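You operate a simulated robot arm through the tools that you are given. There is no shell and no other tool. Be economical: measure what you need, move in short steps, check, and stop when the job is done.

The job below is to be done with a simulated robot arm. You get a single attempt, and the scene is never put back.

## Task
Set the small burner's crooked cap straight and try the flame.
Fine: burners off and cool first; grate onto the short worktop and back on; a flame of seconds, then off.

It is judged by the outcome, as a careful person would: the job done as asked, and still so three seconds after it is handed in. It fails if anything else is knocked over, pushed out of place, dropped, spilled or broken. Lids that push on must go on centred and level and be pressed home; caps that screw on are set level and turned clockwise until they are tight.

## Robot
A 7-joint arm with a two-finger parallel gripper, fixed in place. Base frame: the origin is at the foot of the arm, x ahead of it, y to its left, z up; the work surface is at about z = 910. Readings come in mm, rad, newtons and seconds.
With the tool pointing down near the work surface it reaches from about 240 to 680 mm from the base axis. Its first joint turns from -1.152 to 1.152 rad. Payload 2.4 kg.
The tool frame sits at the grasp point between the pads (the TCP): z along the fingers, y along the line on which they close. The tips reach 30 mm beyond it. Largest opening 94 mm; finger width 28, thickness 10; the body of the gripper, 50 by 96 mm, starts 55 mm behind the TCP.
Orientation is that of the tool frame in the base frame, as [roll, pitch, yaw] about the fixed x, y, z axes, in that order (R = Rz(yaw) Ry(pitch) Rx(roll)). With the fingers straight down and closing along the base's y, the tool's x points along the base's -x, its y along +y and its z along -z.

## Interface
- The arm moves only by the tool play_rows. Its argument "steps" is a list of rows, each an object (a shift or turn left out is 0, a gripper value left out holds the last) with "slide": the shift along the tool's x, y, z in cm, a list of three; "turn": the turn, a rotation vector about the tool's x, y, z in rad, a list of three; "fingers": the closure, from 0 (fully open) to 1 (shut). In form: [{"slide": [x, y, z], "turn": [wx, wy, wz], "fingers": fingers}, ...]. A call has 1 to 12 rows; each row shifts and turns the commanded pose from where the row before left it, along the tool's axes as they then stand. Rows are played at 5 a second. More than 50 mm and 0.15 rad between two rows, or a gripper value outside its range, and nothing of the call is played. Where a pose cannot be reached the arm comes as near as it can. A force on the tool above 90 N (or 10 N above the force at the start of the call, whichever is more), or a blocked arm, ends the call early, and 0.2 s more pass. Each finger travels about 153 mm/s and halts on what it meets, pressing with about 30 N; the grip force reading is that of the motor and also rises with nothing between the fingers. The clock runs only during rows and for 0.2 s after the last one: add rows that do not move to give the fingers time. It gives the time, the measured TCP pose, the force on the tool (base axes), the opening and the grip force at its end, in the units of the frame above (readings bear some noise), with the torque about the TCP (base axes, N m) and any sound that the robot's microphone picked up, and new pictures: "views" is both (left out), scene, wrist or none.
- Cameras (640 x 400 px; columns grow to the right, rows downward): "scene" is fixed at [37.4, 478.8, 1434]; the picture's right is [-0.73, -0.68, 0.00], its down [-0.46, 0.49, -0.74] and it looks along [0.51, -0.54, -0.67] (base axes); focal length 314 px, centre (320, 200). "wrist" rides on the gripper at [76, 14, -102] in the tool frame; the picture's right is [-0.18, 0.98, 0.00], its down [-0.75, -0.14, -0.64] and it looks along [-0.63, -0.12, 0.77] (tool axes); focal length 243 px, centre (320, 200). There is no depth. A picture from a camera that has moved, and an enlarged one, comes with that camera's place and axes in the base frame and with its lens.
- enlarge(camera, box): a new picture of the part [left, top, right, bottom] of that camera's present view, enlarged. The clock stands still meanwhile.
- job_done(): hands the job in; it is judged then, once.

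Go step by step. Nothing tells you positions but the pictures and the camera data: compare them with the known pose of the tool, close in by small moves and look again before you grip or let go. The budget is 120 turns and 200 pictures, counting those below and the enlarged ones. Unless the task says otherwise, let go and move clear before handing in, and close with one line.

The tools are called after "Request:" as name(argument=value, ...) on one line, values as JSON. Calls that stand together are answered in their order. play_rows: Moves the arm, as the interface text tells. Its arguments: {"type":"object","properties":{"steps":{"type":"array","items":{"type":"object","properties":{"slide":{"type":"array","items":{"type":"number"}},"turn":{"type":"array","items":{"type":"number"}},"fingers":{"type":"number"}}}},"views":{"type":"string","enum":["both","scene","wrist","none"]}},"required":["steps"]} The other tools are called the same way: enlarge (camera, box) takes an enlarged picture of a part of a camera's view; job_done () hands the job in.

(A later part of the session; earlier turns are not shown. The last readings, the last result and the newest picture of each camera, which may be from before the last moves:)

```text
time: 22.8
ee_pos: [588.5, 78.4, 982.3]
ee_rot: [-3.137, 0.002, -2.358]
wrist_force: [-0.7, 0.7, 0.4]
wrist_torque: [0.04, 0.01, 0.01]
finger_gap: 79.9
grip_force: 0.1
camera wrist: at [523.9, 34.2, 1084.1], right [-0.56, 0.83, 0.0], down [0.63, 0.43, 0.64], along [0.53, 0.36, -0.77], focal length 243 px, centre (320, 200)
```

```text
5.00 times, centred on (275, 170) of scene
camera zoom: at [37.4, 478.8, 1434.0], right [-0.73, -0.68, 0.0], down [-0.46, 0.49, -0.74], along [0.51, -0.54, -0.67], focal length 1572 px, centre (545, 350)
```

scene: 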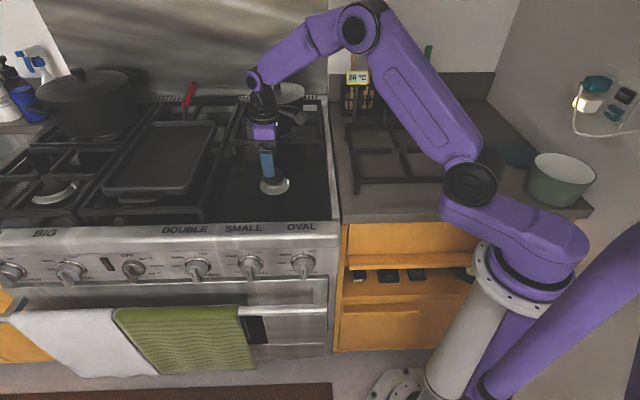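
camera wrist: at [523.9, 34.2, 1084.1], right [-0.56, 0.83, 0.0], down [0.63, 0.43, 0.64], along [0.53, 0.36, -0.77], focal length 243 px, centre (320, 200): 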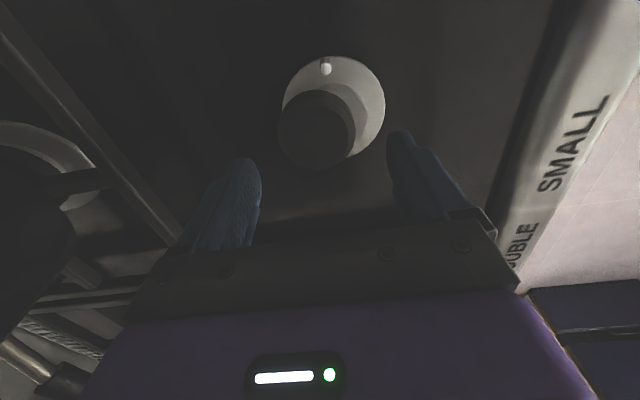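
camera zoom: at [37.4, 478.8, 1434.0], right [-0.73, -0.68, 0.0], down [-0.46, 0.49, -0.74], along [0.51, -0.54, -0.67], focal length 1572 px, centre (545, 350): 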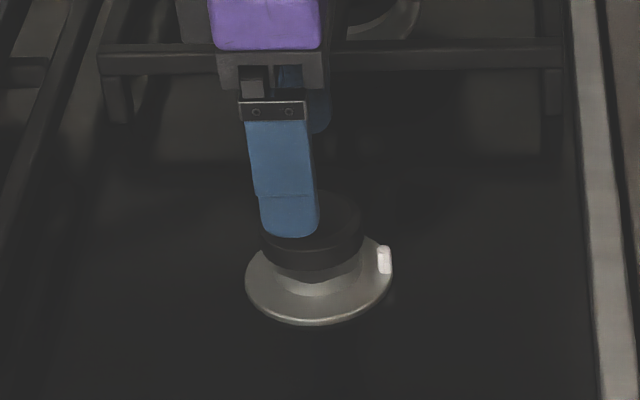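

Request:
play_rows(steps=[{"slide": [0, 0, 2]}, {"slide": [0, 0, 1.2]}, {"slide": [0, 0, 0.8]}, {}], views="wrist")

Request:
enlarge(camera="wrist", box=[230, 60, 430, 240])

Request:
enlarge(camera="scene", box=[240, 140, 310, 210])

```text
time: 23.8
ee_pos: [587.1, 75.8, 943.8]
ee_rot: [-3.138, -0.001, -2.358]
wrist_force: [-0.4, 0.3, -0.2]
wrist_torque: [0.0, 0.01, -0.01]
finger_gap: 79.7
grip_force: 0.0
camera wrist: at [523.6, 33.7, 1045.9], right [-0.56, 0.83, 0.0], down [0.63, 0.43, 0.64], along [0.53, 0.36, -0.77], focal length 243 px, centre (320, 200)
```

wrist: 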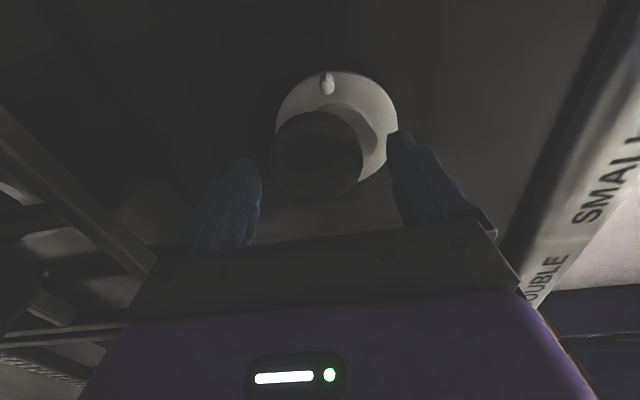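

```text
2.22 times, centred on (330, 150) of wrist
camera zoom: at [523.6, 33.7, 1045.9], right [-0.56, 0.83, 0.0], down [0.63, 0.43, 0.64], along [0.53, 0.36, -0.77], focal length 539 px, centre (298, 311)
```

zoom: 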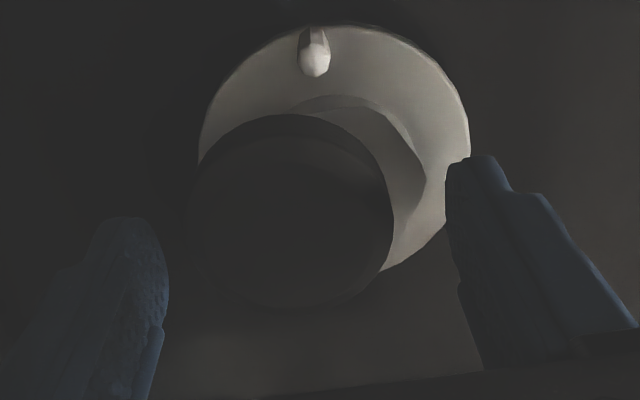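

```text
5.71 times, centred on (275, 175) of scene
camera zoom: at [37.4, 478.8, 1434.0], right [-0.73, -0.68, 0.0], down [-0.46, 0.49, -0.74], along [0.51, -0.54, -0.67], focal length 1796 px, centre (577, 343)
```

zoom: 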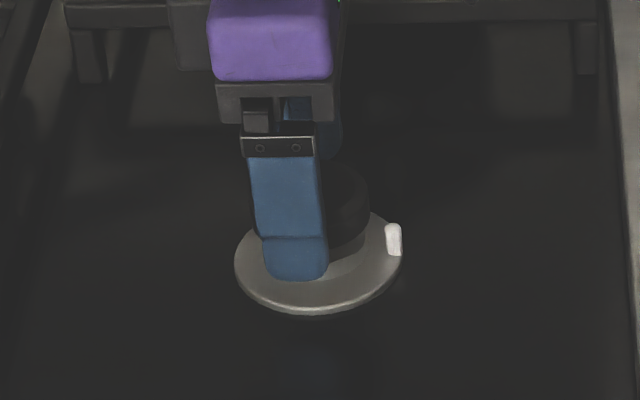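

Request:
play_rows(steps=[{"slide": [0.4, 0, 0.1], "fingers": 0.25}, {"fingers": 0.33}, {"fingers": 0.4}, {"fingers": 0.45}, {"fingers": 0.5}, {}], views="wrist")

Request:
enlarge(camera="wrist", box=[230, 60, 430, 240])

Request:
enlarge(camera="scene", box=[240, 140, 310, 210])

```text
time: 25.1
ee_pos: [584.9, 73.6, 943.1]
ee_rot: [-3.139, -0.002, -2.357]
wrist_force: [-1.1, -1.5, 1.8]
wrist_torque: [0.02, 0.07, 0.0]
finger_gap: 54.7
grip_force: 30.3
camera wrist: at [520.7, 31.0, 1045.5], right [-0.56, 0.83, 0.0], down [0.63, 0.43, 0.64], along [0.53, 0.36, -0.77], focal length 243 px, centre (320, 200)
```

wrist: 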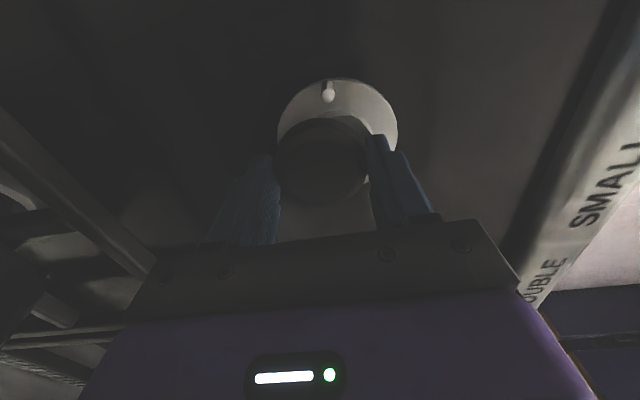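

```text
2.22 times, centred on (330, 150) of wrist
camera zoom: at [520.7, 31.0, 1045.5], right [-0.56, 0.83, 0.0], down [0.63, 0.43, 0.64], along [0.53, 0.36, -0.77], focal length 539 px, centre (298, 311)
```

zoom: 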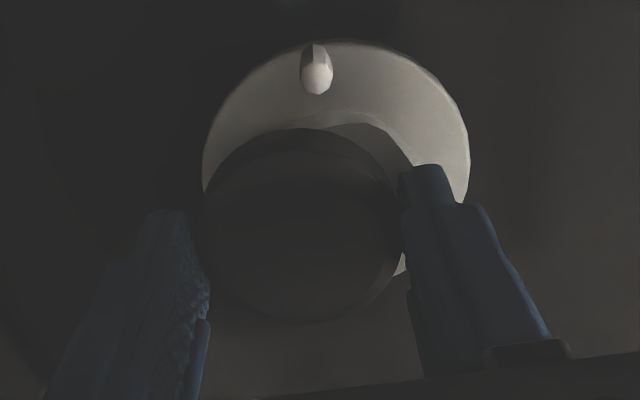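

```text
5.71 times, centred on (275, 175) of scene
camera zoom: at [37.3, 478.8, 1434.0], right [-0.73, -0.68, 0.0], down [-0.46, 0.49, -0.74], along [0.51, -0.54, -0.67], focal length 1796 px, centre (577, 343)
```

zoom: 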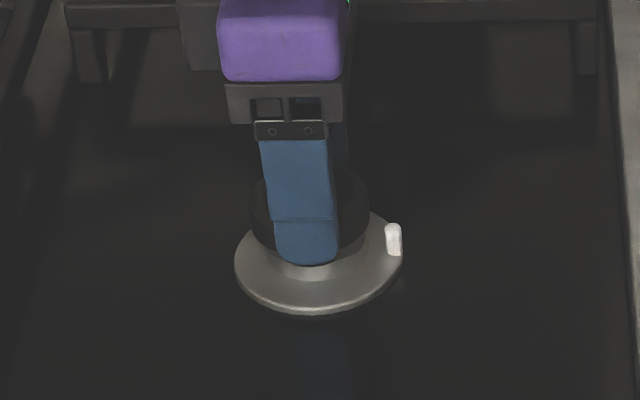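

The cap is held at 54.7 mm. The side view puts the burner plate's centre about 12 mm to the front of the cap, so I'll lift it a little, shift it forward and compare again.

Request:
play_rows(steps=[{"slide": [0, 0, -0.6]}, {"slide": [0, 0, -0.9]}, {"slide": [0, 1.15, 0]}, {}], views="wrist")

Request:
enlarge(camera="wrist", box=[250, 60, 410, 200])

Request:
enlarge(camera="scene", box=[250, 155, 300, 205])

```text
time: 26.1
ee_pos: [574.8, 82.5, 959.1]
ee_rot: [-3.137, 0.002, -2.358]
wrist_force: [-0.7, 0.0, -1.4]
wrist_torque: [-0.02, -0.01, 0.0]
finger_gap: 54.8
grip_force: 29.5
camera wrist: at [511.6, 39.5, 1061.3], right [-0.56, 0.83, 0.0], down [0.63, 0.43, 0.64], along [0.53, 0.36, -0.77], focal length 243 px, centre (320, 200)
```

wrist: 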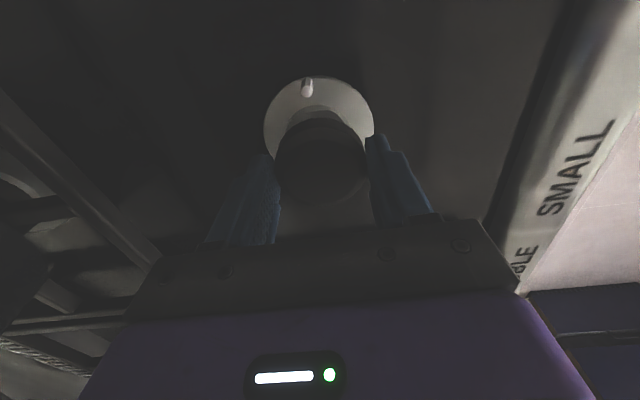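

```text
2.86 times, centred on (330, 130) of wrist
camera zoom: at [511.6, 39.5, 1061.3], right [-0.56, 0.83, 0.0], down [0.63, 0.43, 0.64], along [0.53, 0.36, -0.77], focal length 693 px, centre (291, 400)
```

zoom: 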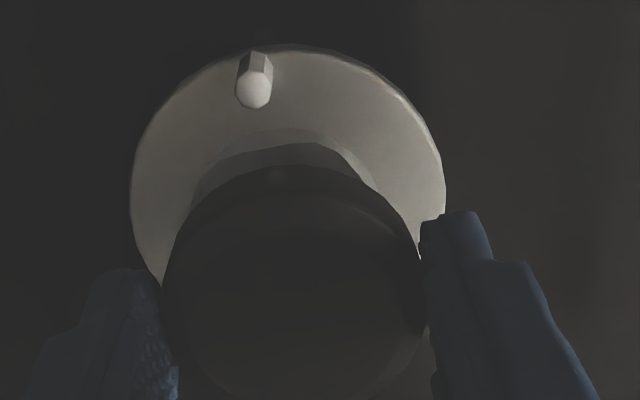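

```text
8.00 times, centred on (275, 180) of scene
camera zoom: at [37.4, 478.8, 1434.0], right [-0.73, -0.68, 0.0], down [-0.46, 0.49, -0.74], along [0.51, -0.54, -0.67], focal length 2515 px, centre (680, 360)
```

zoom: 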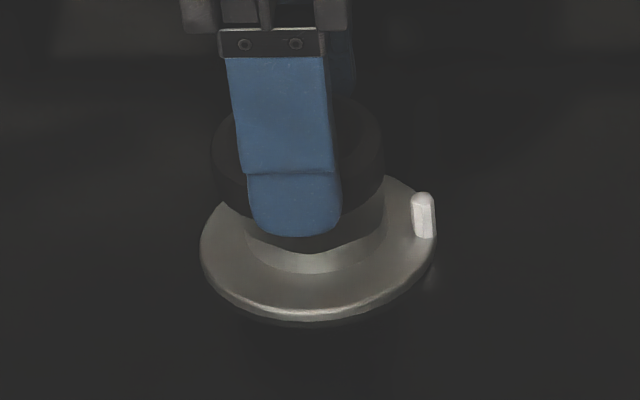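

Request:
play_rows(steps=[{"slide": [0.24, -0.12, 0]}, {"slide": [0, 0, 0.5]}, {"slide": [0, 0, 0.4]}, {}], views="wrist")

Request:
enlarge(camera="wrist", box=[250, 60, 410, 200])

Request:
enlarge(camera="scene", box=[250, 155, 300, 205])

```text
time: 27.1
ee_pos: [574.3, 79.0, 950.5]
ee_rot: [-3.138, 0.003, -2.358]
wrist_force: [0.4, -0.4, -1.6]
wrist_torque: [-0.05, -0.01, -0.02]
finger_gap: 55.0
grip_force: 30.0
camera wrist: at [511.1, 35.9, 1051.9], right [-0.56, 0.83, 0.0], down [0.63, 0.43, 0.64], along [0.53, 0.36, -0.77], focal length 243 px, centre (320, 200)
```

wrist: 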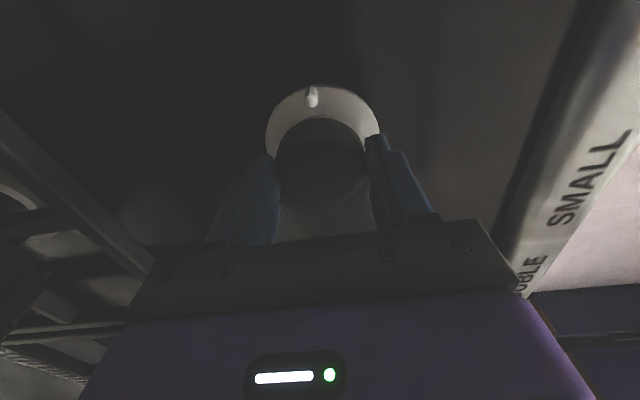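

```text
2.86 times, centred on (330, 130) of wrist
camera zoom: at [511.1, 35.9, 1051.9], right [-0.56, 0.83, 0.0], down [0.63, 0.43, 0.64], along [0.53, 0.36, -0.77], focal length 693 px, centre (291, 400)
```

zoom: 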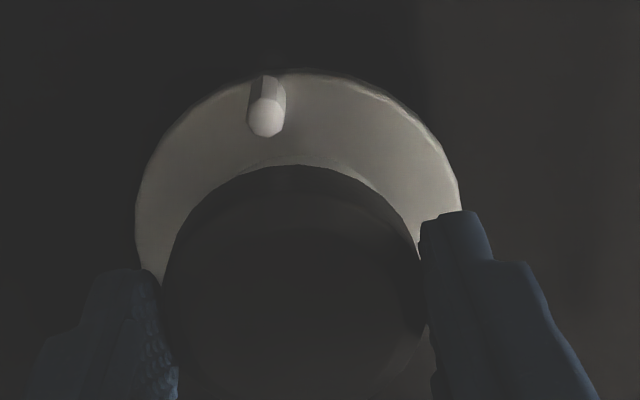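

```text
8.00 times, centred on (275, 180) of scene
camera zoom: at [37.4, 478.8, 1434.0], right [-0.73, -0.68, 0.0], down [-0.46, 0.49, -0.74], along [0.51, -0.54, -0.67], focal length 2515 px, centre (680, 360)
```

zoom: 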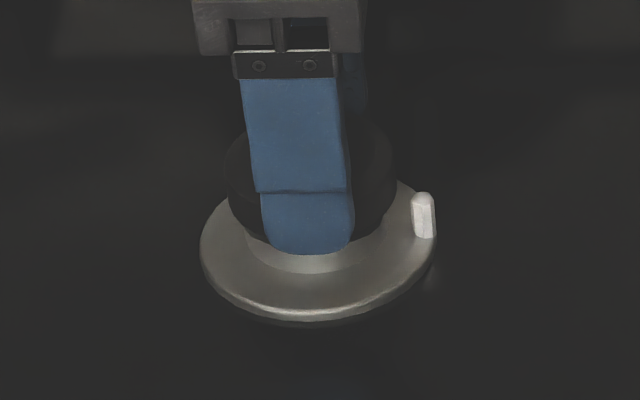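

Request:
play_rows(steps=[{"slide": [-0.05, 0.1, 0]}, {"slide": [0, 0, 0.3]}, {"slide": [0, 0, 0.2]}, {"slide": [0, 0, 0.2]}, {}], views="wrist")

Request:
enlarge(camera="wrist", box=[250, 60, 410, 200])

Request:
enlarge(camera="scene", box=[250, 155, 300, 205])

```text
time: 28.4
ee_pos: [573.9, 82.0, 943.0]
ee_rot: [-3.138, 0.002, -2.359]
wrist_force: [-5.8, 0.1, 17.1]
wrist_torque: [0.23, 0.45, 0.05]
finger_gap: 54.5
grip_force: 29.8
camera wrist: at [510.7, 38.4, 1045.4], right [-0.56, 0.83, 0.0], down [0.63, 0.43, 0.64], along [0.53, 0.36, -0.77], focal length 243 px, centre (320, 200)
```

wrist: 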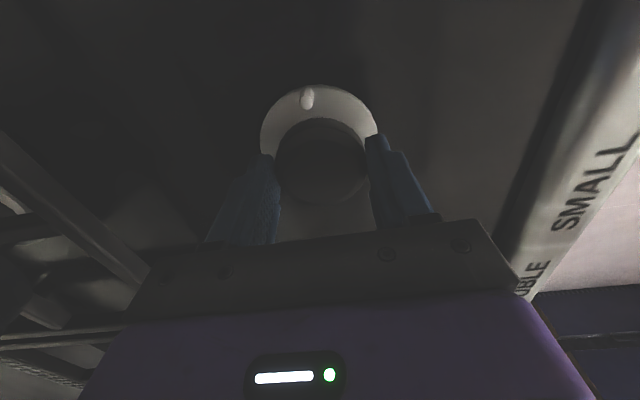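

```text
2.86 times, centred on (330, 130) of wrist
camera zoom: at [510.7, 38.4, 1045.4], right [-0.56, 0.83, 0.0], down [0.63, 0.43, 0.64], along [0.53, 0.36, -0.77], focal length 693 px, centre (291, 400)
```

zoom: 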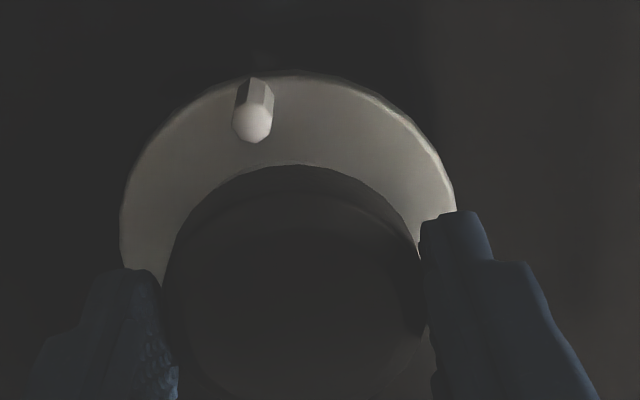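

```text
8.00 times, centred on (275, 180) of scene
camera zoom: at [36.9, 478.8, 1434.0], right [-0.73, -0.68, 0.0], down [-0.46, 0.49, -0.74], along [0.51, -0.54, -0.67], focal length 2515 px, centre (680, 360)
```

zoom: 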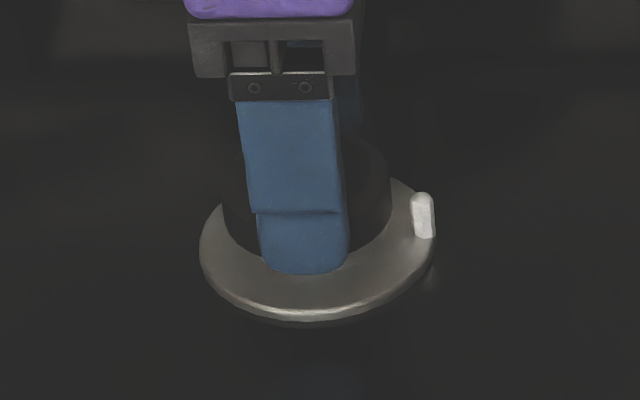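

Request:
play_rows(steps=[{"slide": [0, 0, -0.3]}, {"slide": [0.12, -0.1, 0]}, {"slide": [0, 0, 0.2]}, {"slide": [0, 0, 0.15]}, {}], views="none")

```text
time: 29.6
ee_pos: [574.9, 79.4, 942.6]
ee_rot: [-3.139, 0.001, -2.358]
wrist_force: [-6.3, 0.2, 16.0]
wrist_torque: [0.24, 0.46, 0.12]
finger_gap: 54.8
grip_force: 30.2
```

Request:
play_rows(steps=[{"fingers": 0.42}, {"fingers": 0.35}, {"fingers": 0.25}, {}, {"slide": [0, 0, -2.5]}, {"slide": [0, 0, -2.5]}, {}], views="wrist")

Request:
enlarge(camera="wrist", box=[260, 50, 400, 170])

Request:
enlarge(camera="scene", box=[250, 160, 300, 200])

```text
time: 31.1
ee_pos: [575.0, 80.6, 992.3]
ee_rot: [-3.137, -0.001, -2.357]
wrist_force: [0.4, -0.7, 0.1]
wrist_torque: [0.04, 0.01, 0.04]
finger_gap: 70.2
grip_force: 0.1
camera wrist: at [510.2, 37.7, 1095.5], right [-0.56, 0.83, 0.0], down [0.63, 0.43, 0.64], along [0.53, 0.36, -0.77], focal length 243 px, centre (320, 200)
```

wrist: 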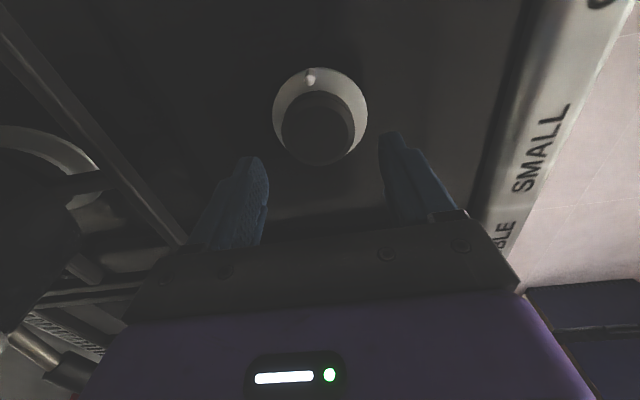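

```text
3.33 times, centred on (330, 110) of wrist
camera zoom: at [510.2, 37.7, 1095.5], right [-0.56, 0.83, 0.0], down [0.63, 0.43, 0.64], along [0.53, 0.36, -0.77], focal length 809 px, centre (287, 500)
```

zoom: 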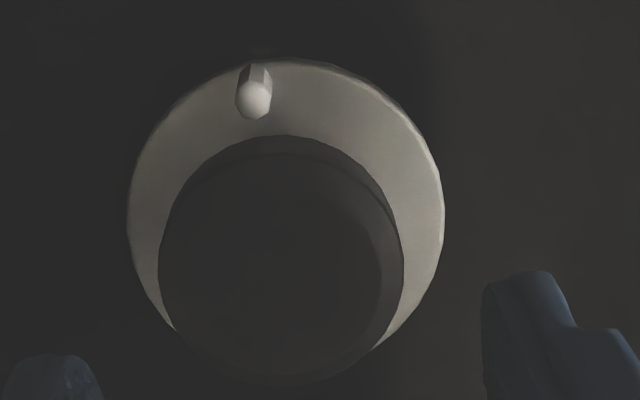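

```text
10.00 times, centred on (275, 180) of scene
camera zoom: at [37.4, 478.8, 1434.0], right [-0.73, -0.68, 0.0], down [-0.46, 0.49, -0.74], along [0.51, -0.54, -0.67], focal length 3143 px, centre (770, 400)
```

zoom: 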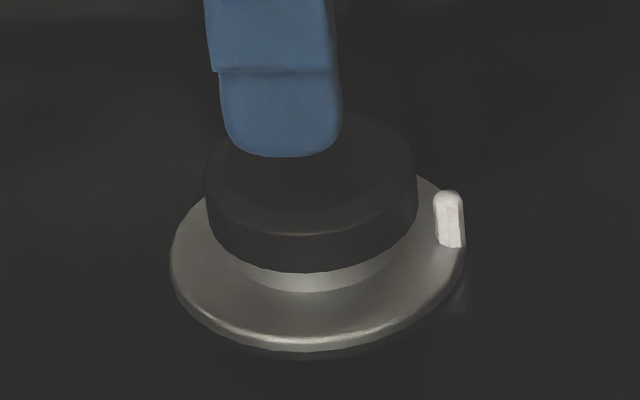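

Request:
play_rows(steps=[{"slide": [3, 0, -1]}, {"slide": [4, 0, 0]}, {}], views="wrist")

Request:
enlarge(camera="wrist", box=[280, 110, 380, 190])

Request:
enlarge(camera="scene", box=[250, 160, 300, 200])

```text
time: 31.9
ee_pos: [525.0, 31.0, 1003.0]
ee_rot: [-3.138, -0.002, -2.358]
wrist_force: [0.2, -0.2, 0.6]
wrist_torque: [-0.03, 0.02, 0.0]
finger_gap: 70.5
grip_force: 0.1
camera wrist: at [460.7, -11.6, 1104.9], right [-0.56, 0.83, 0.0], down [0.63, 0.43, 0.64], along [0.53, 0.36, -0.77], focal length 243 px, centre (320, 200)
```

wrist: 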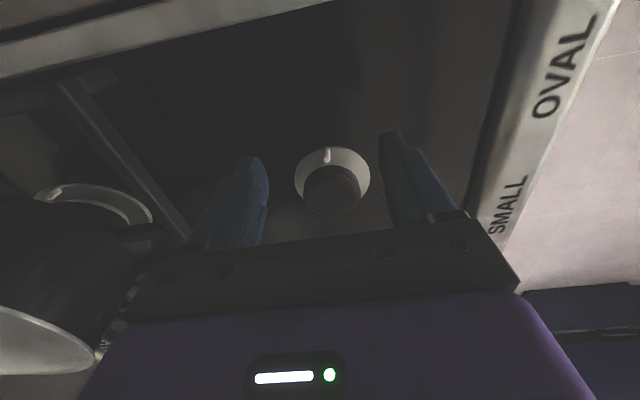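

```text
5.00 times, centred on (330, 150) of wrist
camera zoom: at [460.7, -11.6, 1104.9], right [-0.56, 0.83, 0.0], down [0.63, 0.43, 0.64], along [0.53, 0.36, -0.77], focal length 1213 px, centre (270, 450)
```

zoom: 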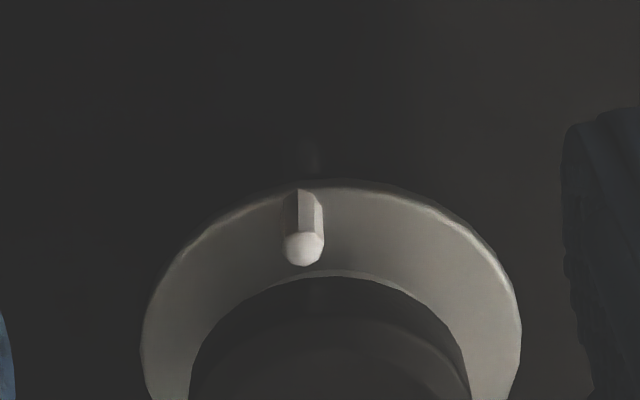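

```text
10.00 times, centred on (275, 180) of scene
camera zoom: at [37.4, 478.8, 1434.0], right [-0.73, -0.68, 0.0], down [-0.46, 0.49, -0.74], along [0.51, -0.54, -0.67], focal length 3143 px, centre (770, 400)
```

zoom: 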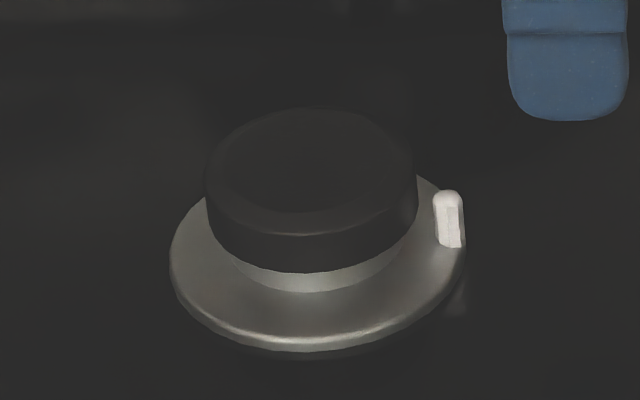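

The cap now looks level and nearly concentric. I'll close the fingers and press lightly on its centre to feel whether it is home.

Request:
play_rows(steps=[{"fingers": 0.7}, {"slide": [-4, 0, 0], "fingers": 1.0}, {"slide": [-3.0, 0, 0]}, {"slide": [0, 0, 2]}, {"slide": [0, 0, 1.8]}, {}], views="none")

Request:
enlarge(camera="scene", box=[250, 155, 300, 195])

```text
time: 33.4
ee_pos: [575.6, 79.5, 966.0]
ee_rot: [-3.139, 0.001, -2.357]
wrist_force: [0.1, -0.2, -0.2]
wrist_torque: [0.0, 0.01, 0.0]
finger_gap: 0.0
grip_force: 29.6
```

```text
10.00 times, centred on (275, 175) of scene
camera zoom: at [37.4, 478.8, 1434.0], right [-0.73, -0.68, 0.0], down [-0.46, 0.49, -0.74], along [0.51, -0.54, -0.67], focal length 3143 px, centre (770, 450)
```

zoom: 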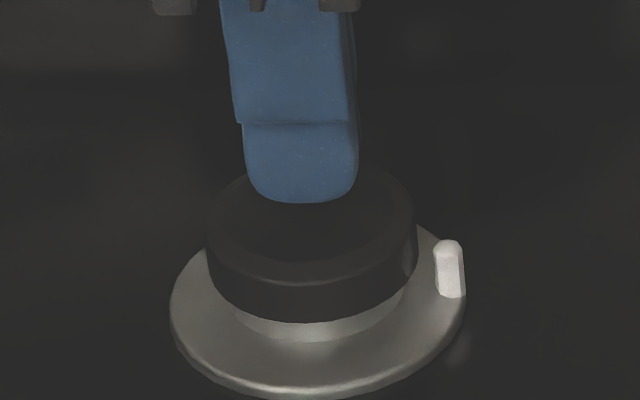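

Request:
play_rows(steps=[{"slide": [0, 0, 0.5]}, {"slide": [0, 0, 0.3]}, {"slide": [0, 0, 0.2]}, {"slide": [0, 0, 0.15]}, {}], views="none")

```text
time: 34.5
ee_pos: [576.5, 78.6, 956.3]
ee_rot: [-3.135, 0.007, -2.357]
wrist_force: [-13.5, -2.5, 50.4]
wrist_torque: [-0.15, 0.59, 0.04]
finger_gap: 0.0
grip_force: 30.0
```

Request:
play_rows(steps=[{"slide": [0, 0, -0.5]}, {"slide": [0, 0, -3.0]}, {"slide": [4, 0, -1]}, {"slide": [4, 0, 0]}, {}], views="wrist")

Request:
enlarge(camera="wrist", box=[270, 120, 400, 230])

Request:
enlarge(camera="scene", box=[250, 160, 300, 200])

```text
time: 35.8
ee_pos: [518.6, 23.4, 998.9]
ee_rot: [-3.139, 0.0, -2.359]
wrist_force: [0.3, 0.5, -0.6]
wrist_torque: [0.0, 0.0, 0.04]
finger_gap: 0.0
grip_force: 30.5
camera wrist: at [454.0, -20.1, 1101.2], right [-0.56, 0.83, 0.0], down [0.63, 0.43, 0.64], along [0.53, 0.36, -0.77], focal length 243 px, centre (320, 200)
```

wrist: 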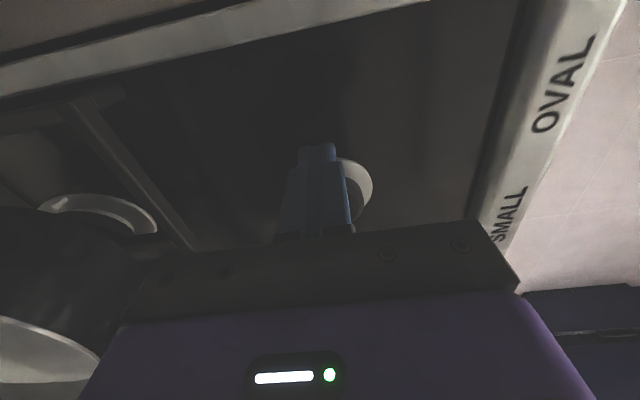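

```text
3.64 times, centred on (335, 175) of wrist
camera zoom: at [454.0, -20.1, 1101.2], right [-0.56, 0.83, 0.0], down [0.63, 0.43, 0.64], along [0.53, 0.36, -0.77], focal length 882 px, centre (266, 291)
```

zoom: 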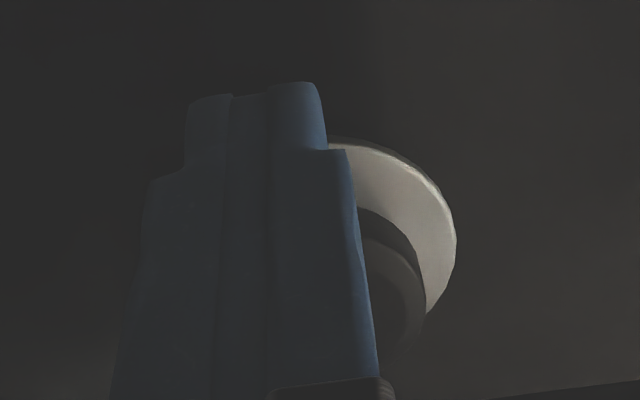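

```text
10.00 times, centred on (275, 180) of scene
camera zoom: at [37.4, 478.8, 1434.0], right [-0.73, -0.68, 0.0], down [-0.46, 0.49, -0.74], along [0.51, -0.54, -0.67], focal length 3143 px, centre (770, 400)
```

zoom: 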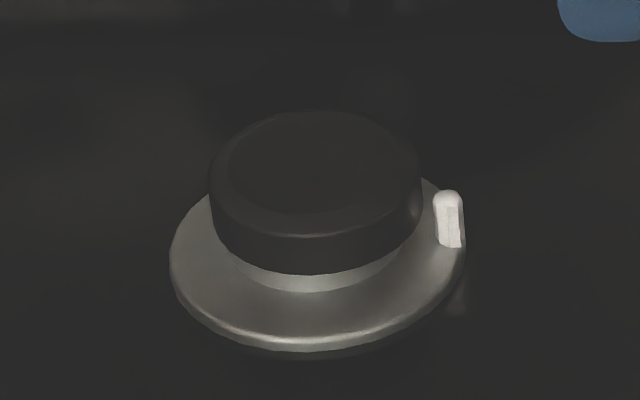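

Request:
play_rows(steps=[{"slide": [-2, 0, -1], "fingers": 0.5}, {"fingers": 0}, {}], views="wrist")

Request:
enlarge(camera="wrist", box=[280, 120, 380, 210])

```text
time: 36.5
ee_pos: [531.1, 39.3, 1010.2]
ee_rot: [-3.138, 0.0, -2.357]
wrist_force: [-0.1, 0.5, -0.1]
wrist_torque: [0.02, -0.05, -0.02]
finger_gap: 94.0
grip_force: 0.0
camera wrist: at [467.3, -5.0, 1112.3], right [-0.56, 0.83, 0.0], down [0.63, 0.43, 0.64], along [0.53, 0.36, -0.77], focal length 243 px, centre (320, 200)
```

wrist: 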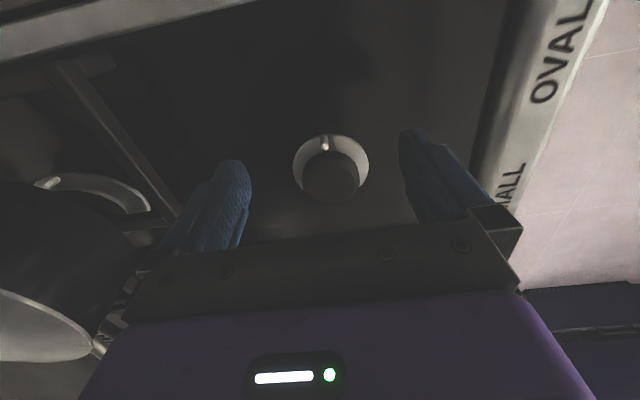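

```text
4.44 times, centred on (330, 165) of wrist
camera zoom: at [467.3, -5.0, 1112.3], right [-0.56, 0.83, 0.0], down [0.63, 0.43, 0.64], along [0.53, 0.36, -0.77], focal length 1078 px, centre (276, 356)
```

zoom: 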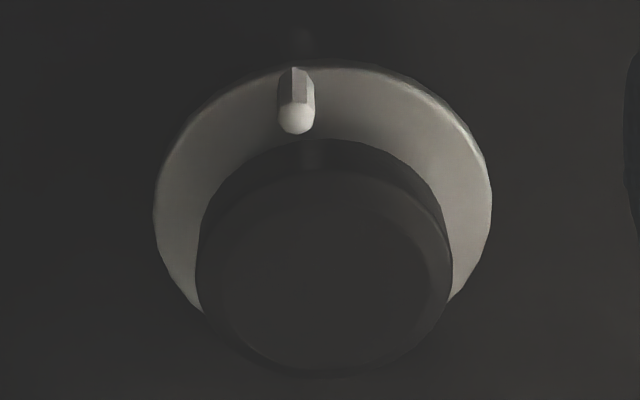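

Front-to-rear the cap is centred within 0.5 mm, but it sits about 1.8 mm too far right. I'll regrip it and nudge it left.

Request:
play_rows(steps=[{"slide": [-3, -0.1, 0], "fingers": 0.2}, {"slide": [-2.85, 0, 0]}, {"slide": [0, 0, 3]}, {"slide": [0, 0, 2.0]}, {"slide": [0, 0, 1.5]}, {}, {"fingers": 0.33}, {"fingers": 0.4}, {"fingers": 0.45}, {"fingers": 0.5}, {}], views="wrist")

Request:
enlarge(camera="scene", box=[250, 160, 300, 200])

Request:
enlarge(camera="wrist", box=[250, 60, 410, 200])

```text
time: 39.0
ee_pos: [575.7, 78.2, 943.0]
ee_rot: [-3.138, 0.0, -2.36]
wrist_force: [0.8, -0.2, 0.3]
wrist_torque: [0.02, 0.03, 0.01]
finger_gap: 54.8
grip_force: 30.4
camera wrist: at [511.5, 36.8, 1045.8], right [-0.56, 0.83, 0.0], down [0.63, 0.43, 0.64], along [0.53, 0.36, -0.77], focal length 243 px, centre (320, 200)
```

wrist: 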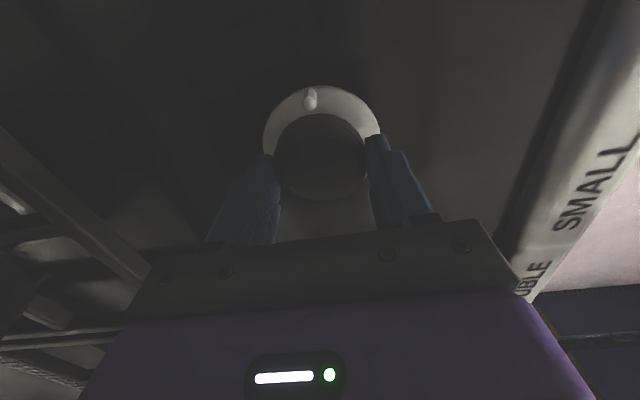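

```text
10.00 times, centred on (275, 180) of scene
camera zoom: at [37.4, 478.8, 1434.0], right [-0.73, -0.68, 0.0], down [-0.46, 0.49, -0.74], along [0.51, -0.54, -0.67], focal length 3143 px, centre (770, 400)
```

zoom: 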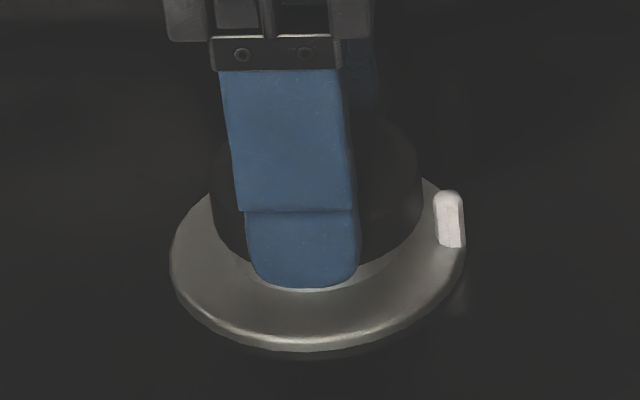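

```text
2.86 times, centred on (330, 130) of wrist
camera zoom: at [511.5, 36.8, 1045.8], right [-0.56, 0.83, 0.0], down [0.63, 0.43, 0.64], along [0.53, 0.36, -0.77], focal length 693 px, centre (291, 400)
```

zoom: 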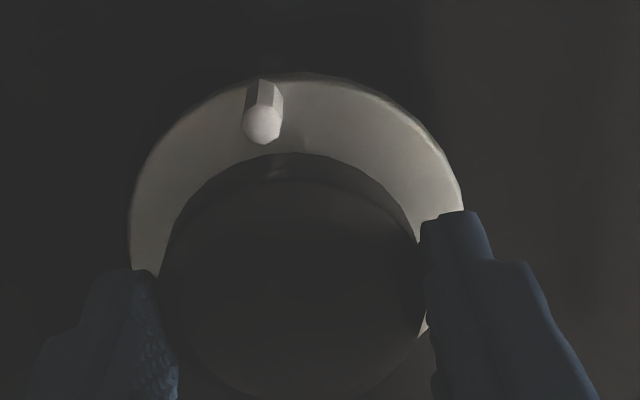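

Request:
play_rows(steps=[{"slide": [0, 0, -0.25]}, {"slide": [-0.18, 0.06, 0]}, {}, {"slide": [0, 0, 0.15]}, {"slide": [0, 0, 0.1]}, {}], views="wrist")

Request:
enlarge(camera="scene", box=[250, 160, 300, 200])

Request:
enlarge(camera="wrist", box=[250, 60, 410, 200])

```text
time: 40.4
ee_pos: [577.0, 80.0, 944.1]
ee_rot: [-3.138, -0.002, -2.357]
wrist_force: [-0.9, 0.9, 2.2]
wrist_torque: [0.07, 0.08, 0.01]
finger_gap: 55.0
grip_force: 30.2
camera wrist: at [511.1, 36.6, 1045.8], right [-0.56, 0.83, 0.0], down [0.63, 0.43, 0.64], along [0.53, 0.36, -0.77], focal length 243 px, centre (320, 200)
```

wrist: 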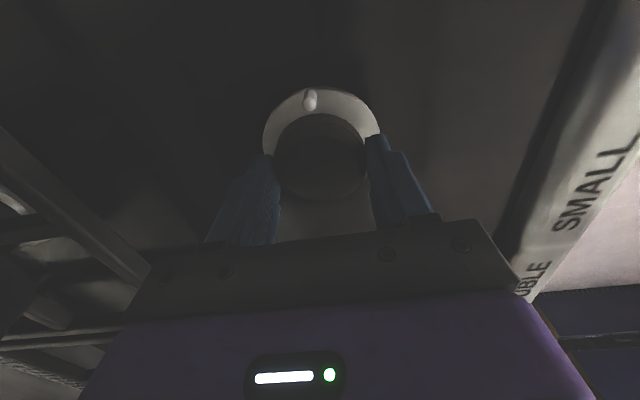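

```text
10.00 times, centred on (275, 180) of scene
camera zoom: at [37.3, 478.8, 1434.0], right [-0.73, -0.68, 0.0], down [-0.46, 0.49, -0.74], along [0.51, -0.54, -0.67], focal length 3143 px, centre (770, 400)
```

zoom: 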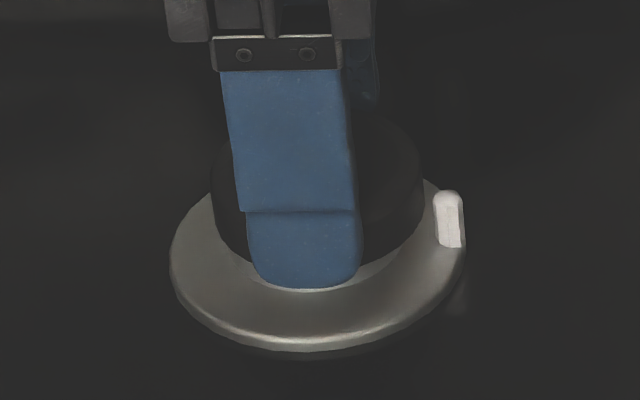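

```text
2.86 times, centred on (330, 130) of wrist
camera zoom: at [511.1, 36.6, 1045.8], right [-0.56, 0.83, 0.0], down [0.63, 0.43, 0.64], along [0.53, 0.36, -0.77], focal length 693 px, centre (291, 400)
```

zoom: 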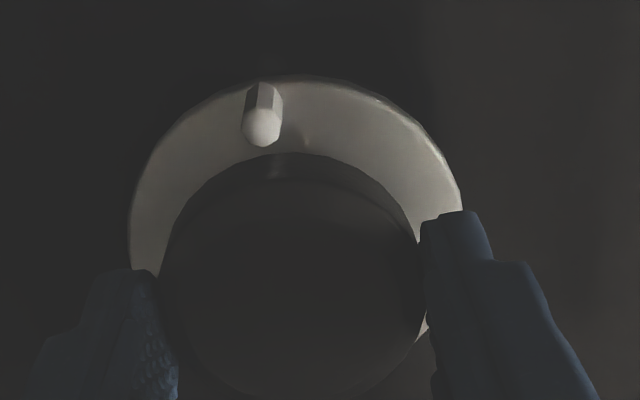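

Request:
play_rows(steps=[{"slide": [0, 0, -0.8]}, {}], views="none")

Request:
enlarge(camera="scene", box=[250, 160, 300, 200])

Request:
enlarge(camera="wrist", box=[250, 60, 410, 200])

```text
time: 41.0
ee_pos: [575.5, 80.4, 952.2]
ee_rot: [-3.139, 0.0, -2.358]
wrist_force: [1.5, 0.0, -1.1]
wrist_torque: [-0.02, -0.03, 0.0]
finger_gap: 54.5
grip_force: 30.2
```

```text
10.00 times, centred on (275, 180) of scene
camera zoom: at [37.4, 478.8, 1434.0], right [-0.73, -0.68, 0.0], down [-0.46, 0.49, -0.74], along [0.51, -0.54, -0.67], focal length 3143 px, centre (770, 400)
```

zoom: 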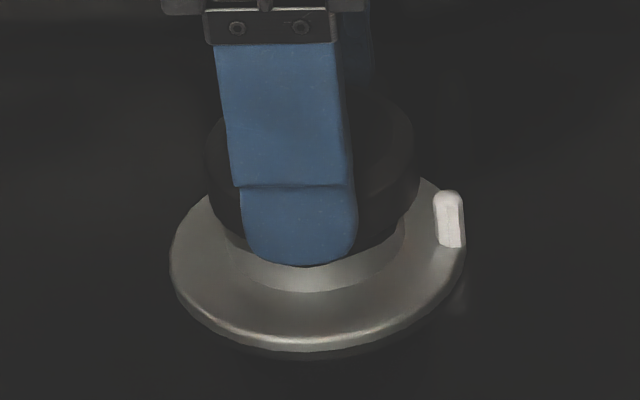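

```text
2.86 times, centred on (330, 130) of wrist
camera zoom: at [511.4, 37.3, 1053.8], right [-0.56, 0.83, 0.0], down [0.63, 0.43, 0.64], along [0.53, 0.36, -0.77], focal length 693 px, centre (291, 400)
```

zoom: 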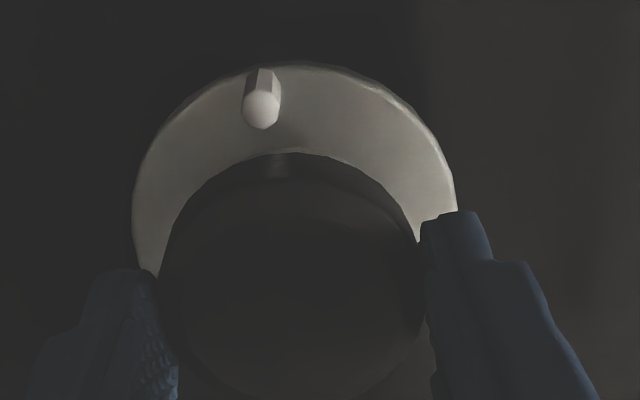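

Request:
play_rows(steps=[{"slide": [-0.15, 0.1, 0]}, {}], views="none")

Request:
enlarge(camera="scene", box=[250, 160, 300, 200])

Request:
enlarge(camera="wrist", box=[250, 60, 410, 200])

```text
time: 41.5
ee_pos: [577.1, 82.9, 950.6]
ee_rot: [-3.138, 0.001, -2.359]
wrist_force: [-0.3, -0.1, -1.8]
wrist_torque: [0.02, -0.03, 0.02]
finger_gap: 54.9
grip_force: 29.8
```

```text
10.00 times, centred on (275, 180) of scene
camera zoom: at [37.4, 478.8, 1434.0], right [-0.73, -0.68, 0.0], down [-0.46, 0.49, -0.74], along [0.51, -0.54, -0.67], focal length 3143 px, centre (770, 400)
```

zoom: 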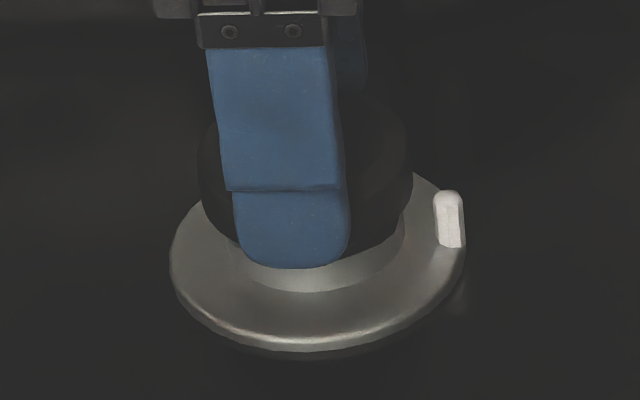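

```text
2.86 times, centred on (330, 130) of wrist
camera zoom: at [512.2, 39.1, 1053.2], right [-0.56, 0.83, 0.0], down [0.63, 0.43, 0.64], along [0.53, 0.36, -0.77], focal length 693 px, centre (291, 400)
```

zoom: 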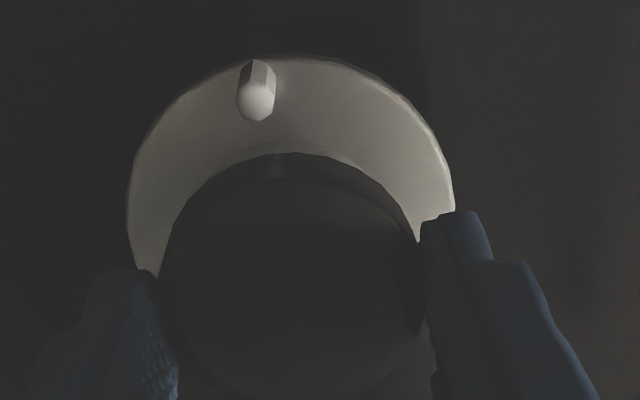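

Request:
play_rows(steps=[{"slide": [0, 0, 0.4]}, {"slide": [0, 0, 0.2]}, {"slide": [0, 0, 0.1]}, {}], views="none")

Request:
enlarge(camera="scene", box=[250, 160, 300, 200])

```text
time: 42.5
ee_pos: [573.6, 81.9, 942.6]
ee_rot: [-3.139, 0.0, -2.357]
wrist_force: [-0.8, -0.4, -0.8]
wrist_torque: [0.03, 0.03, -0.01]
finger_gap: 54.7
grip_force: 30.2
```

```text
10.00 times, centred on (275, 180) of scene
camera zoom: at [37.4, 478.8, 1434.0], right [-0.73, -0.68, 0.0], down [-0.46, 0.49, -0.74], along [0.51, -0.54, -0.67], focal length 3143 px, centre (770, 400)
```

zoom: 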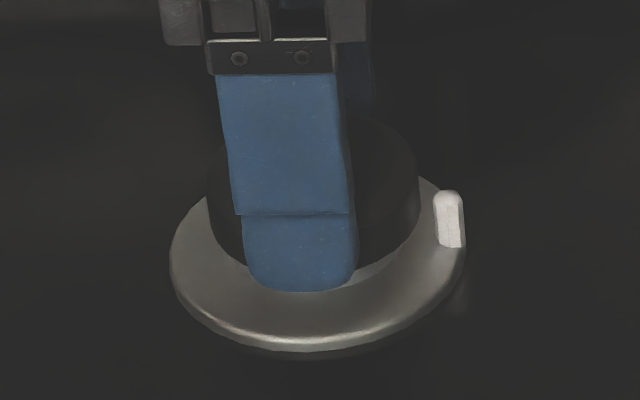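

Request:
play_rows(steps=[{"slide": [0, 0, 0.1]}, {}, {"slide": [0, 0, 0.1]}, {}], views="none")

```text
time: 43.5
ee_pos: [574.8, 80.9, 942.6]
ee_rot: [-3.136, 0.001, -2.359]
wrist_force: [-8.8, 0.1, 25.0]
wrist_torque: [0.19, 0.46, 0.05]
finger_gap: 54.8
grip_force: 29.7
```

Request:
play_rows(steps=[{"slide": [0, 0, -0.12]}, {"fingers": 0.43}, {"fingers": 0.35}, {"fingers": 0.2}, {"slide": [0, 0, -3]}, {"slide": [0, 0, -3]}, {"slide": [4.5, 0, 0]}, {"fingers": 0.0}, {}], views="wrist")

Request:
enlarge(camera="wrist", box=[280, 120, 380, 210])

Request:
enlarge(camera="scene", box=[250, 160, 300, 200])

```text
time: 45.5
ee_pos: [541.2, 46.1, 1001.7]
ee_rot: [-3.138, 0.001, -2.358]
wrist_force: [0.2, 0.6, 0.0]
wrist_torque: [0.01, 0.03, -0.05]
finger_gap: 93.8
grip_force: 0.2
camera wrist: at [477.9, 3.9, 1103.3], right [-0.56, 0.83, 0.0], down [0.63, 0.43, 0.64], along [0.53, 0.36, -0.77], focal length 243 px, centre (320, 200)
```

wrist: 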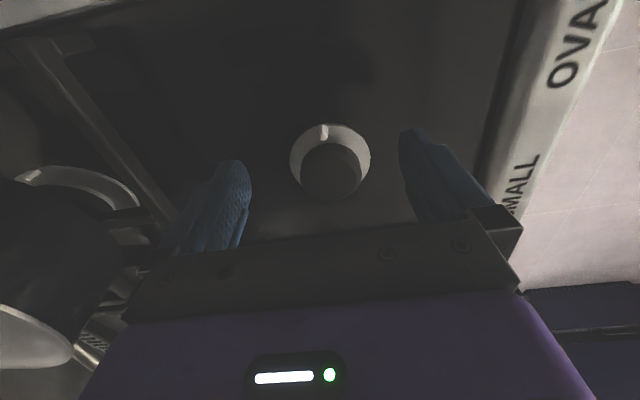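

```text
4.44 times, centred on (330, 165) of wrist
camera zoom: at [477.9, 3.9, 1103.3], right [-0.56, 0.83, 0.0], down [0.63, 0.43, 0.64], along [0.53, 0.36, -0.77], focal length 1078 px, centre (276, 356)
```

zoom: 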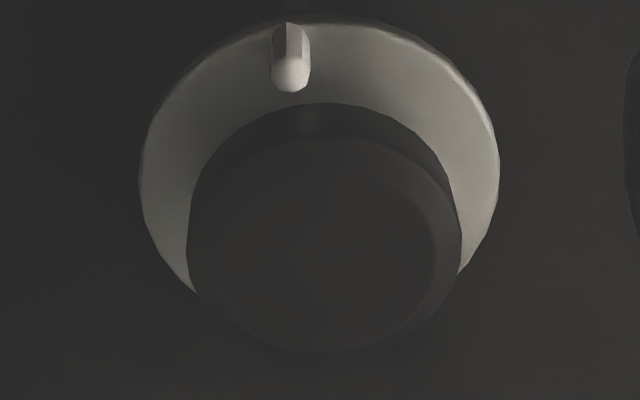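

```text
10.00 times, centred on (275, 180) of scene
camera zoom: at [37.4, 478.8, 1434.0], right [-0.73, -0.68, 0.0], down [-0.46, 0.49, -0.74], along [0.51, -0.54, -0.67], focal length 3143 px, centre (770, 400)
```

zoom: 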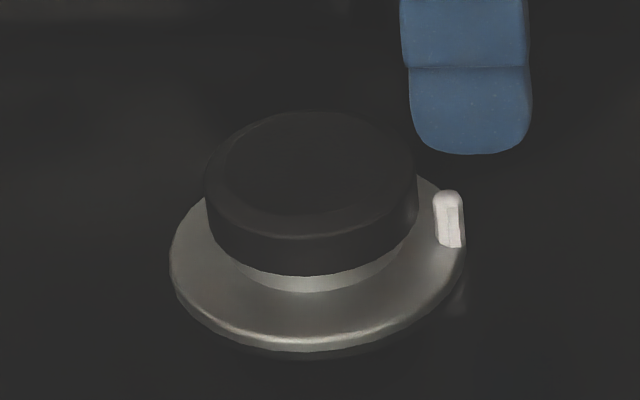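

The cap is now concentric within about 0.5 mm in both directions, and level. I'll go back to the worktop for the grate, turning the wrist back to its first grip orientation.

Request:
play_rows(steps=[{"slide": [0, 0, -4], "fingers": 0.4}, {"slide": [0, 0, -3]}, {"slide": [4.3, -0.3, 0]}, {"slide": [4.3, -0.3, 0]}, {"slide": [4.3, -0.3, 0]}, {"slide": [4.3, -0.3, 0]}, {"slide": [4.3, -0.3, 0]}, {"slide": [4.3, -0.4, 0]}, {"slide": [3.9, -0.4, 0]}, {}], views="none")

Request:
play_rows(steps=[{"turn": [0, 0, 0.143]}, {"turn": [0, 0, 0.143]}, {"turn": [0, 0, 0.143]}, {"turn": [0, 0, 0.143]}, {"turn": [0, 0, 0.143]}, {"turn": [0, 0, 0.143]}, {"turn": [0, 0, 0.143]}, {"turn": [0, 0, 0.143]}, {"turn": [0, 0, 0.143]}, {"turn": [0, 0, 0.143]}, {"turn": [0, 0, 0.142]}, {}], views="both")

```text
time: 47.8
ee_pos: [347.2, -175.1, 1071.8]
ee_rot: [-3.139, 0.0, -2.359]
wrist_force: [0.0, 0.5, 1.0]
wrist_torque: [0.0, -0.01, 0.02]
finger_gap: 56.3
grip_force: 0.0
```

```text
time: 50.4
ee_pos: [348.5, -177.6, 1071.0]
ee_rot: [-3.142, 0.004, 2.352]
wrist_force: [0.0, 0.2, 0.1]
wrist_torque: [-0.03, -0.01, 0.01]
finger_gap: 56.2
grip_force: 0.0
camera wrist: at [305.6, -111.8, 1174.4], right [0.83, 0.56, 0.0], down [0.43, -0.63, 0.64], along [0.36, -0.53, -0.76], focal length 243 px, centre (320, 200)
```

scene: 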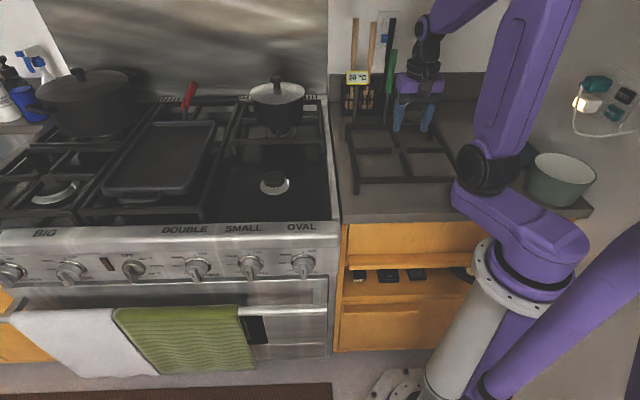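
wrist: 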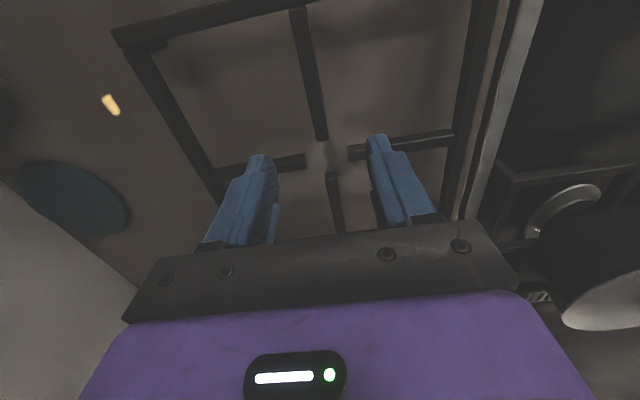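

Request:
play_rows(steps=[{"slide": [-0.14, -0.26, 3]}, {"slide": [0, 0, 3]}, {"slide": [0, 0, 2.5]}, {}, {"slide": [0, 0, 1.9]}, {}], views="wrist")

Request:
enlarge(camera="scene", box=[340, 80, 480, 200])

```text
time: 51.8
ee_pos: [346.9, -178.8, 967.1]
ee_rot: [3.141, 0.003, 2.354]
wrist_force: [-0.8, -0.5, 0.6]
wrist_torque: [-0.04, 0.03, -0.02]
finger_gap: 56.4
grip_force: 0.1
camera wrist: at [303.1, -112.9, 1068.8], right [0.83, 0.56, 0.0], down [0.43, -0.63, 0.64], along [0.36, -0.53, -0.76], focal length 243 px, centre (320, 200)
```

wrist: 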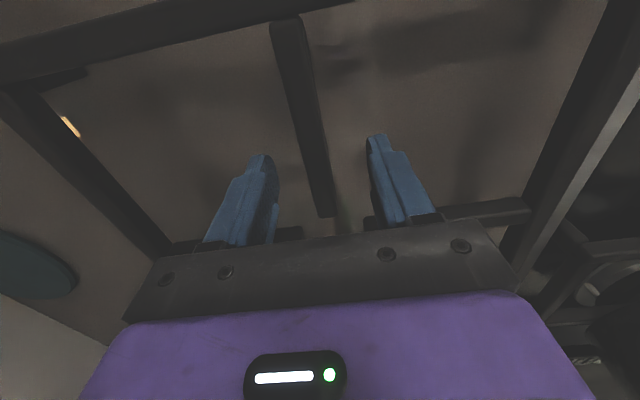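

```text
3.33 times, centred on (410, 140) of scene
camera zoom: at [37.4, 478.8, 1434.0], right [-0.73, -0.68, 0.0], down [-0.46, 0.49, -0.74], along [0.51, -0.54, -0.67], focal length 1048 px, centre (20, 400)
```

zoom: 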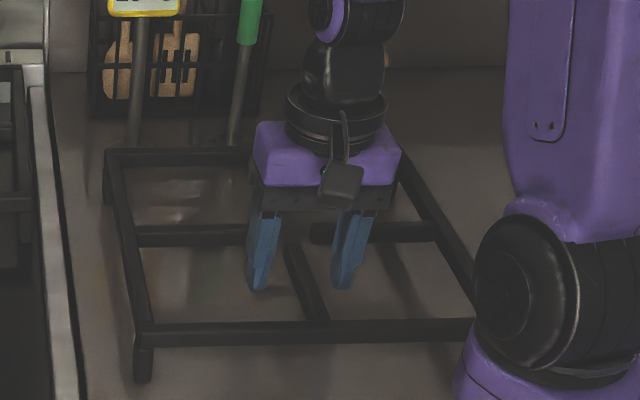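

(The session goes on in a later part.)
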